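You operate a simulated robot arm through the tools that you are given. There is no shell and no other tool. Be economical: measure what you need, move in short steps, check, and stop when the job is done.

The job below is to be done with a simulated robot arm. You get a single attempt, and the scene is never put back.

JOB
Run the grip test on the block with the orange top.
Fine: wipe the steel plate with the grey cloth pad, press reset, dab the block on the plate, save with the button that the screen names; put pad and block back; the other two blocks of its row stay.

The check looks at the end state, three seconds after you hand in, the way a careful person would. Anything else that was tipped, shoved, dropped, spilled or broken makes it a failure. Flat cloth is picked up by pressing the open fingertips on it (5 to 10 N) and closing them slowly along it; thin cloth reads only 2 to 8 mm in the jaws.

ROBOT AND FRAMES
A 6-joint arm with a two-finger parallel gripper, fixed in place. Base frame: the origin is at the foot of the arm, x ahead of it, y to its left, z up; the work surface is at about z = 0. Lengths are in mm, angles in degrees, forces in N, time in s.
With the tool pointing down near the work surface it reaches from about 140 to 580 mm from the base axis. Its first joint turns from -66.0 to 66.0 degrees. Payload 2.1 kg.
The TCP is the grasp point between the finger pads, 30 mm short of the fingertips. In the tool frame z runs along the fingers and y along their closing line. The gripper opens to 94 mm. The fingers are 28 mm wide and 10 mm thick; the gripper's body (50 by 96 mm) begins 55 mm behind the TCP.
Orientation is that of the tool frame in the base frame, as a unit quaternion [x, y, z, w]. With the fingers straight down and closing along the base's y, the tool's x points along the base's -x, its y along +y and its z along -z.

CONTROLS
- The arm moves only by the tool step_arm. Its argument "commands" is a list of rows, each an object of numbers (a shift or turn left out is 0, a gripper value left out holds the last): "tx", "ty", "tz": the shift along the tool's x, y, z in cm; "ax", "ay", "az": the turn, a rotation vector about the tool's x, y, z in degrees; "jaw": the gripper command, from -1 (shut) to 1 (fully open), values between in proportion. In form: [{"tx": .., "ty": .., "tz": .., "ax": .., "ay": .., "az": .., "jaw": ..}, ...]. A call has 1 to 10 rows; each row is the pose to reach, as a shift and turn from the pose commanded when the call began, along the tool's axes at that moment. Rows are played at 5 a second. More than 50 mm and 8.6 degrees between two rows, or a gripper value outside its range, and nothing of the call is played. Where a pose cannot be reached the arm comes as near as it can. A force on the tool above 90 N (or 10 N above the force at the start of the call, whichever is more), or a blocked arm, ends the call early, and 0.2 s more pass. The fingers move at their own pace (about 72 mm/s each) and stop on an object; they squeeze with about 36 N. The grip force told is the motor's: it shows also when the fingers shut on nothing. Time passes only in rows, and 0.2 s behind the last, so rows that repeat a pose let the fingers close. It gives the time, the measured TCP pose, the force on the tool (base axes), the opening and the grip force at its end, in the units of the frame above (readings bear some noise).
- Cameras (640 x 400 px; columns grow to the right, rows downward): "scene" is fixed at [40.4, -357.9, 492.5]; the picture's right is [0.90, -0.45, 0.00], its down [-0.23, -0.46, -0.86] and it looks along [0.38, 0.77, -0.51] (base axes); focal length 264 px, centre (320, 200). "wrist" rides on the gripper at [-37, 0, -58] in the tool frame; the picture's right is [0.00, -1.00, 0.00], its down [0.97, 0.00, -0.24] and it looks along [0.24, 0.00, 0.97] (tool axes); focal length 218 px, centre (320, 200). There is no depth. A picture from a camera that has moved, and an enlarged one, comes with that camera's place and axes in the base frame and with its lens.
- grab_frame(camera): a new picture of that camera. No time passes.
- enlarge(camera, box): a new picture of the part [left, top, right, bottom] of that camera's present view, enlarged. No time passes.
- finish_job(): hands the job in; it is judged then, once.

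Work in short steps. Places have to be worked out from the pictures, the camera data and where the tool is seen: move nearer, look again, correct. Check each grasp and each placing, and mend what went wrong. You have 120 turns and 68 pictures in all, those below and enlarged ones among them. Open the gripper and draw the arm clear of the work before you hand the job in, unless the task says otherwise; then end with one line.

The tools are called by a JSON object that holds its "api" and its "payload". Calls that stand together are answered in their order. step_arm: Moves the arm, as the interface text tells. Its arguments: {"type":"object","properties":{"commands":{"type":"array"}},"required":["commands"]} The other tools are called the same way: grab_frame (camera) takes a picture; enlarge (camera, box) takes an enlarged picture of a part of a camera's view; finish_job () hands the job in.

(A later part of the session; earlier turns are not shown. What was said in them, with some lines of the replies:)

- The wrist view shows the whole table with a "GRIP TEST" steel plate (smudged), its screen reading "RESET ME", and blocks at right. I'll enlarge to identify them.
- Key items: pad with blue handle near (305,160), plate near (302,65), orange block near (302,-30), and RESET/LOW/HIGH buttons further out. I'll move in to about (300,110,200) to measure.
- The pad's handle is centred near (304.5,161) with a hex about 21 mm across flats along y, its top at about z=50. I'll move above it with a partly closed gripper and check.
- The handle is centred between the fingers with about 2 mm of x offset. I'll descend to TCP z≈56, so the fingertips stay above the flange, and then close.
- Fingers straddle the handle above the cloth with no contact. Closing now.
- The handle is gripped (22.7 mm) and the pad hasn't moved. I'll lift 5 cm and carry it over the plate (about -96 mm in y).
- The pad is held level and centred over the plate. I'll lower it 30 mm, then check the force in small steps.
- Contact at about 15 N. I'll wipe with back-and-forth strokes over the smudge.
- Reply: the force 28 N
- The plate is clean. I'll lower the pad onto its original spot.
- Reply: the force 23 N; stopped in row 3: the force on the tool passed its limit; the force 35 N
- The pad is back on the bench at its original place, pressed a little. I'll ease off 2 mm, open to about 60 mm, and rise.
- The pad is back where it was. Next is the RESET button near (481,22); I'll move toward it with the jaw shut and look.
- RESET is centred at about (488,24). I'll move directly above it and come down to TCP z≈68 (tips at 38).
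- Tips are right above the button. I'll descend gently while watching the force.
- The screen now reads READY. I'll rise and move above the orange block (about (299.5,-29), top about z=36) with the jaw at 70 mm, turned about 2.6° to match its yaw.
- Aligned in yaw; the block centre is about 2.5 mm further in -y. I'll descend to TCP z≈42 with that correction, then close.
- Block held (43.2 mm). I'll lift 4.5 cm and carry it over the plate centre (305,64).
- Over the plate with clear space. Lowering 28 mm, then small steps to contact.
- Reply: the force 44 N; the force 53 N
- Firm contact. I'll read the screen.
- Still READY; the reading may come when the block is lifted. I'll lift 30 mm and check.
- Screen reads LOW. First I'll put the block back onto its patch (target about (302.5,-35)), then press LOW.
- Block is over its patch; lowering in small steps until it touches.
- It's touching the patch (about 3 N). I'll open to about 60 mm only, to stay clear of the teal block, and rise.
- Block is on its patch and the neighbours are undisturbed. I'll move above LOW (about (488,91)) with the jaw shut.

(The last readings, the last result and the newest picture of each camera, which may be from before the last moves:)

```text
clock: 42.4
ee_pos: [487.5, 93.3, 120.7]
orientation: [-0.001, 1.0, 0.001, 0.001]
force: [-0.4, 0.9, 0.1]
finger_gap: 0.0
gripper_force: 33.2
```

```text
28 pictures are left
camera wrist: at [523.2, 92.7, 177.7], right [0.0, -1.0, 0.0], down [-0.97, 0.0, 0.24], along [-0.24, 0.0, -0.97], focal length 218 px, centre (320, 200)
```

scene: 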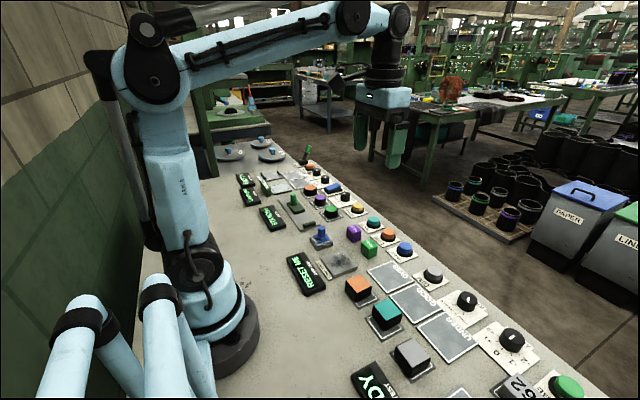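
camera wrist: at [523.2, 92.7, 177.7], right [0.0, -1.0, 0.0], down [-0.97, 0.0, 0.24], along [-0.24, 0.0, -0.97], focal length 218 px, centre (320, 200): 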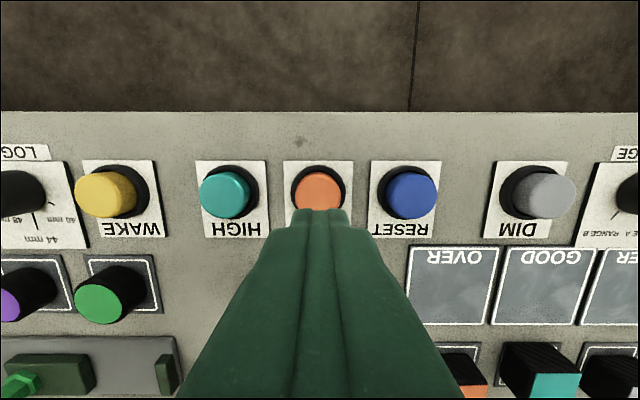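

LOW is directly under the tool. Descending to just above it, then pressing to the same depth as RESET.

{"api": "step_arm", "payload": {"commands": [{"tx": -0.1, "tz": 3}, {"tx": -0.1, "tz": 5.5}, {"tx": -0.1, "tz": 6.6}, {"tx": -0.1, "tz": 6.6}]}}

{"api": "step_arm", "payload": {"commands": [{"tz": 0.1}, {"tz": 0.2}, {"tz": 0.3}, {"tz": 0.4}, {"tz": 0.4}]}}

{"api": "enlarge", "payload": {"camera": "scene", "box": [270, 200, 450, 320]}}

```text
clock: 43.4
ee_pos: [487.1, 94.4, 55.4]
orientation: [-0.001, 1.0, 0.001, 0.0]
force: [1.3, 0.3, 1.2]
finger_gap: 0.1
gripper_force: 32.8
```

```text
clock: 44.6
ee_pos: [489.2, 93.1, 50.6]
orientation: [-0.001, 1.0, 0.001, 0.0]
force: [-0.9, -1.3, 7.0]
finger_gap: 0.1
gripper_force: 33.2
```

```text
3.33 times, centred on (360, 260) of scene
camera zoom: at [40.4, -357.9, 492.5], right [0.9, -0.45, 0.0], down [-0.23, -0.46, -0.86], along [0.38, 0.77, -0.51], focal length 878 px, centre (187, 0)
```

zoom: 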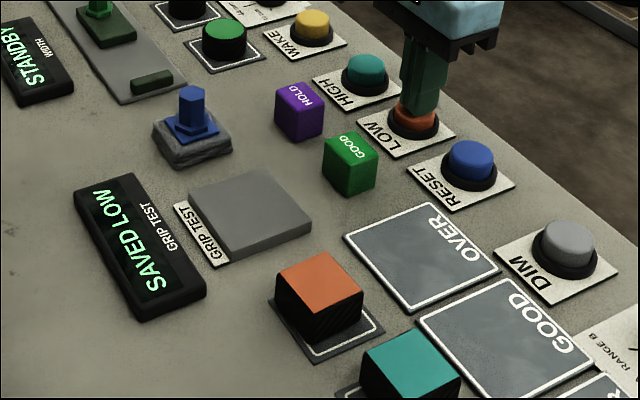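

Screen reads SAVED LOW. I'll rise, retreat clear and open the gripper.

{"api": "step_arm", "payload": {"commands": [{"tz": -3}, {"tz": -8}, {"tz": -12}, {"tz": -16, "tx": 3}, {"tz": -20, "tx": 6}, {"tz": -24, "tx": 9, "jaw": 1}, {"tz": -26, "tx": 12, "jaw": 1}, {"tz": -26, "tx": 12, "jaw": 1}, {"tz": -26, "tx": 12, "jaw": 1}]}}

{"api": "grab_frame", "payload": {"camera": "scene"}}

{"api": "grab_frame", "payload": {"camera": "wrist"}}

```text
clock: 46.6
ee_pos: [368.8, 91.9, 310.8]
orientation: [-0.001, 1.0, 0.001, 0.0]
force: [-0.1, -0.6, 0.4]
finger_gap: 93.8
gripper_force: 0.1
```

```text
26 pictures are left
```

scene: 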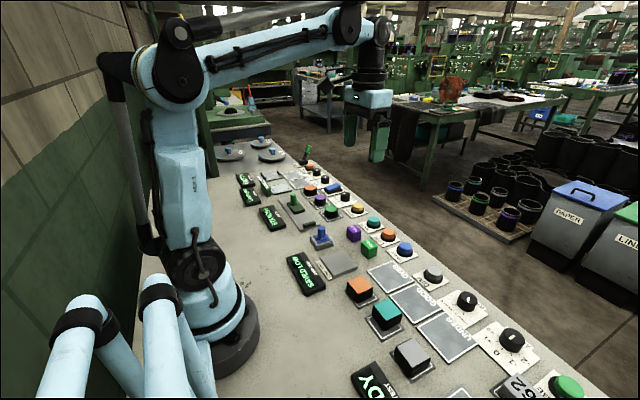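

```text
25 pictures are left
camera wrist: at [404.9, 91.9, 368.9], right [0.0, -1.0, 0.0], down [-0.97, 0.0, 0.24], along [-0.24, 0.0, -0.97], focal length 218 px, centre (320, 200)
```

wrist: 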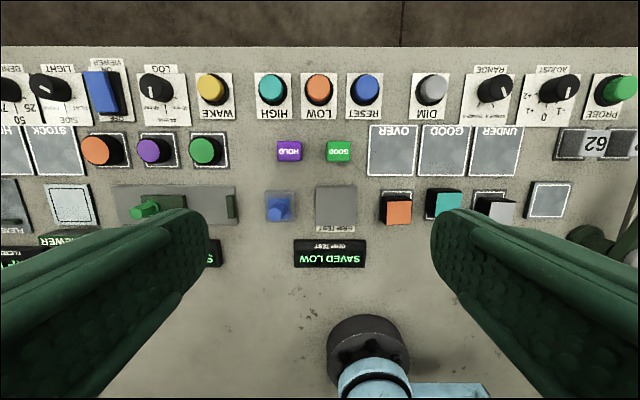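

Everything is in place: plate clean, result saved, pad and block returned, other items untouched. Handing in.

{"api": "finish_job", "payload": {}}

```text
The job is handed in.
```

The grip test on the orange-topped block is done: the plate is wiped clean, the screen reads SAVED LOW, the pad is back in its spot and the block on its patch (about 5 mm nearer the patch's centre than before), and the other two blocks were not touched.
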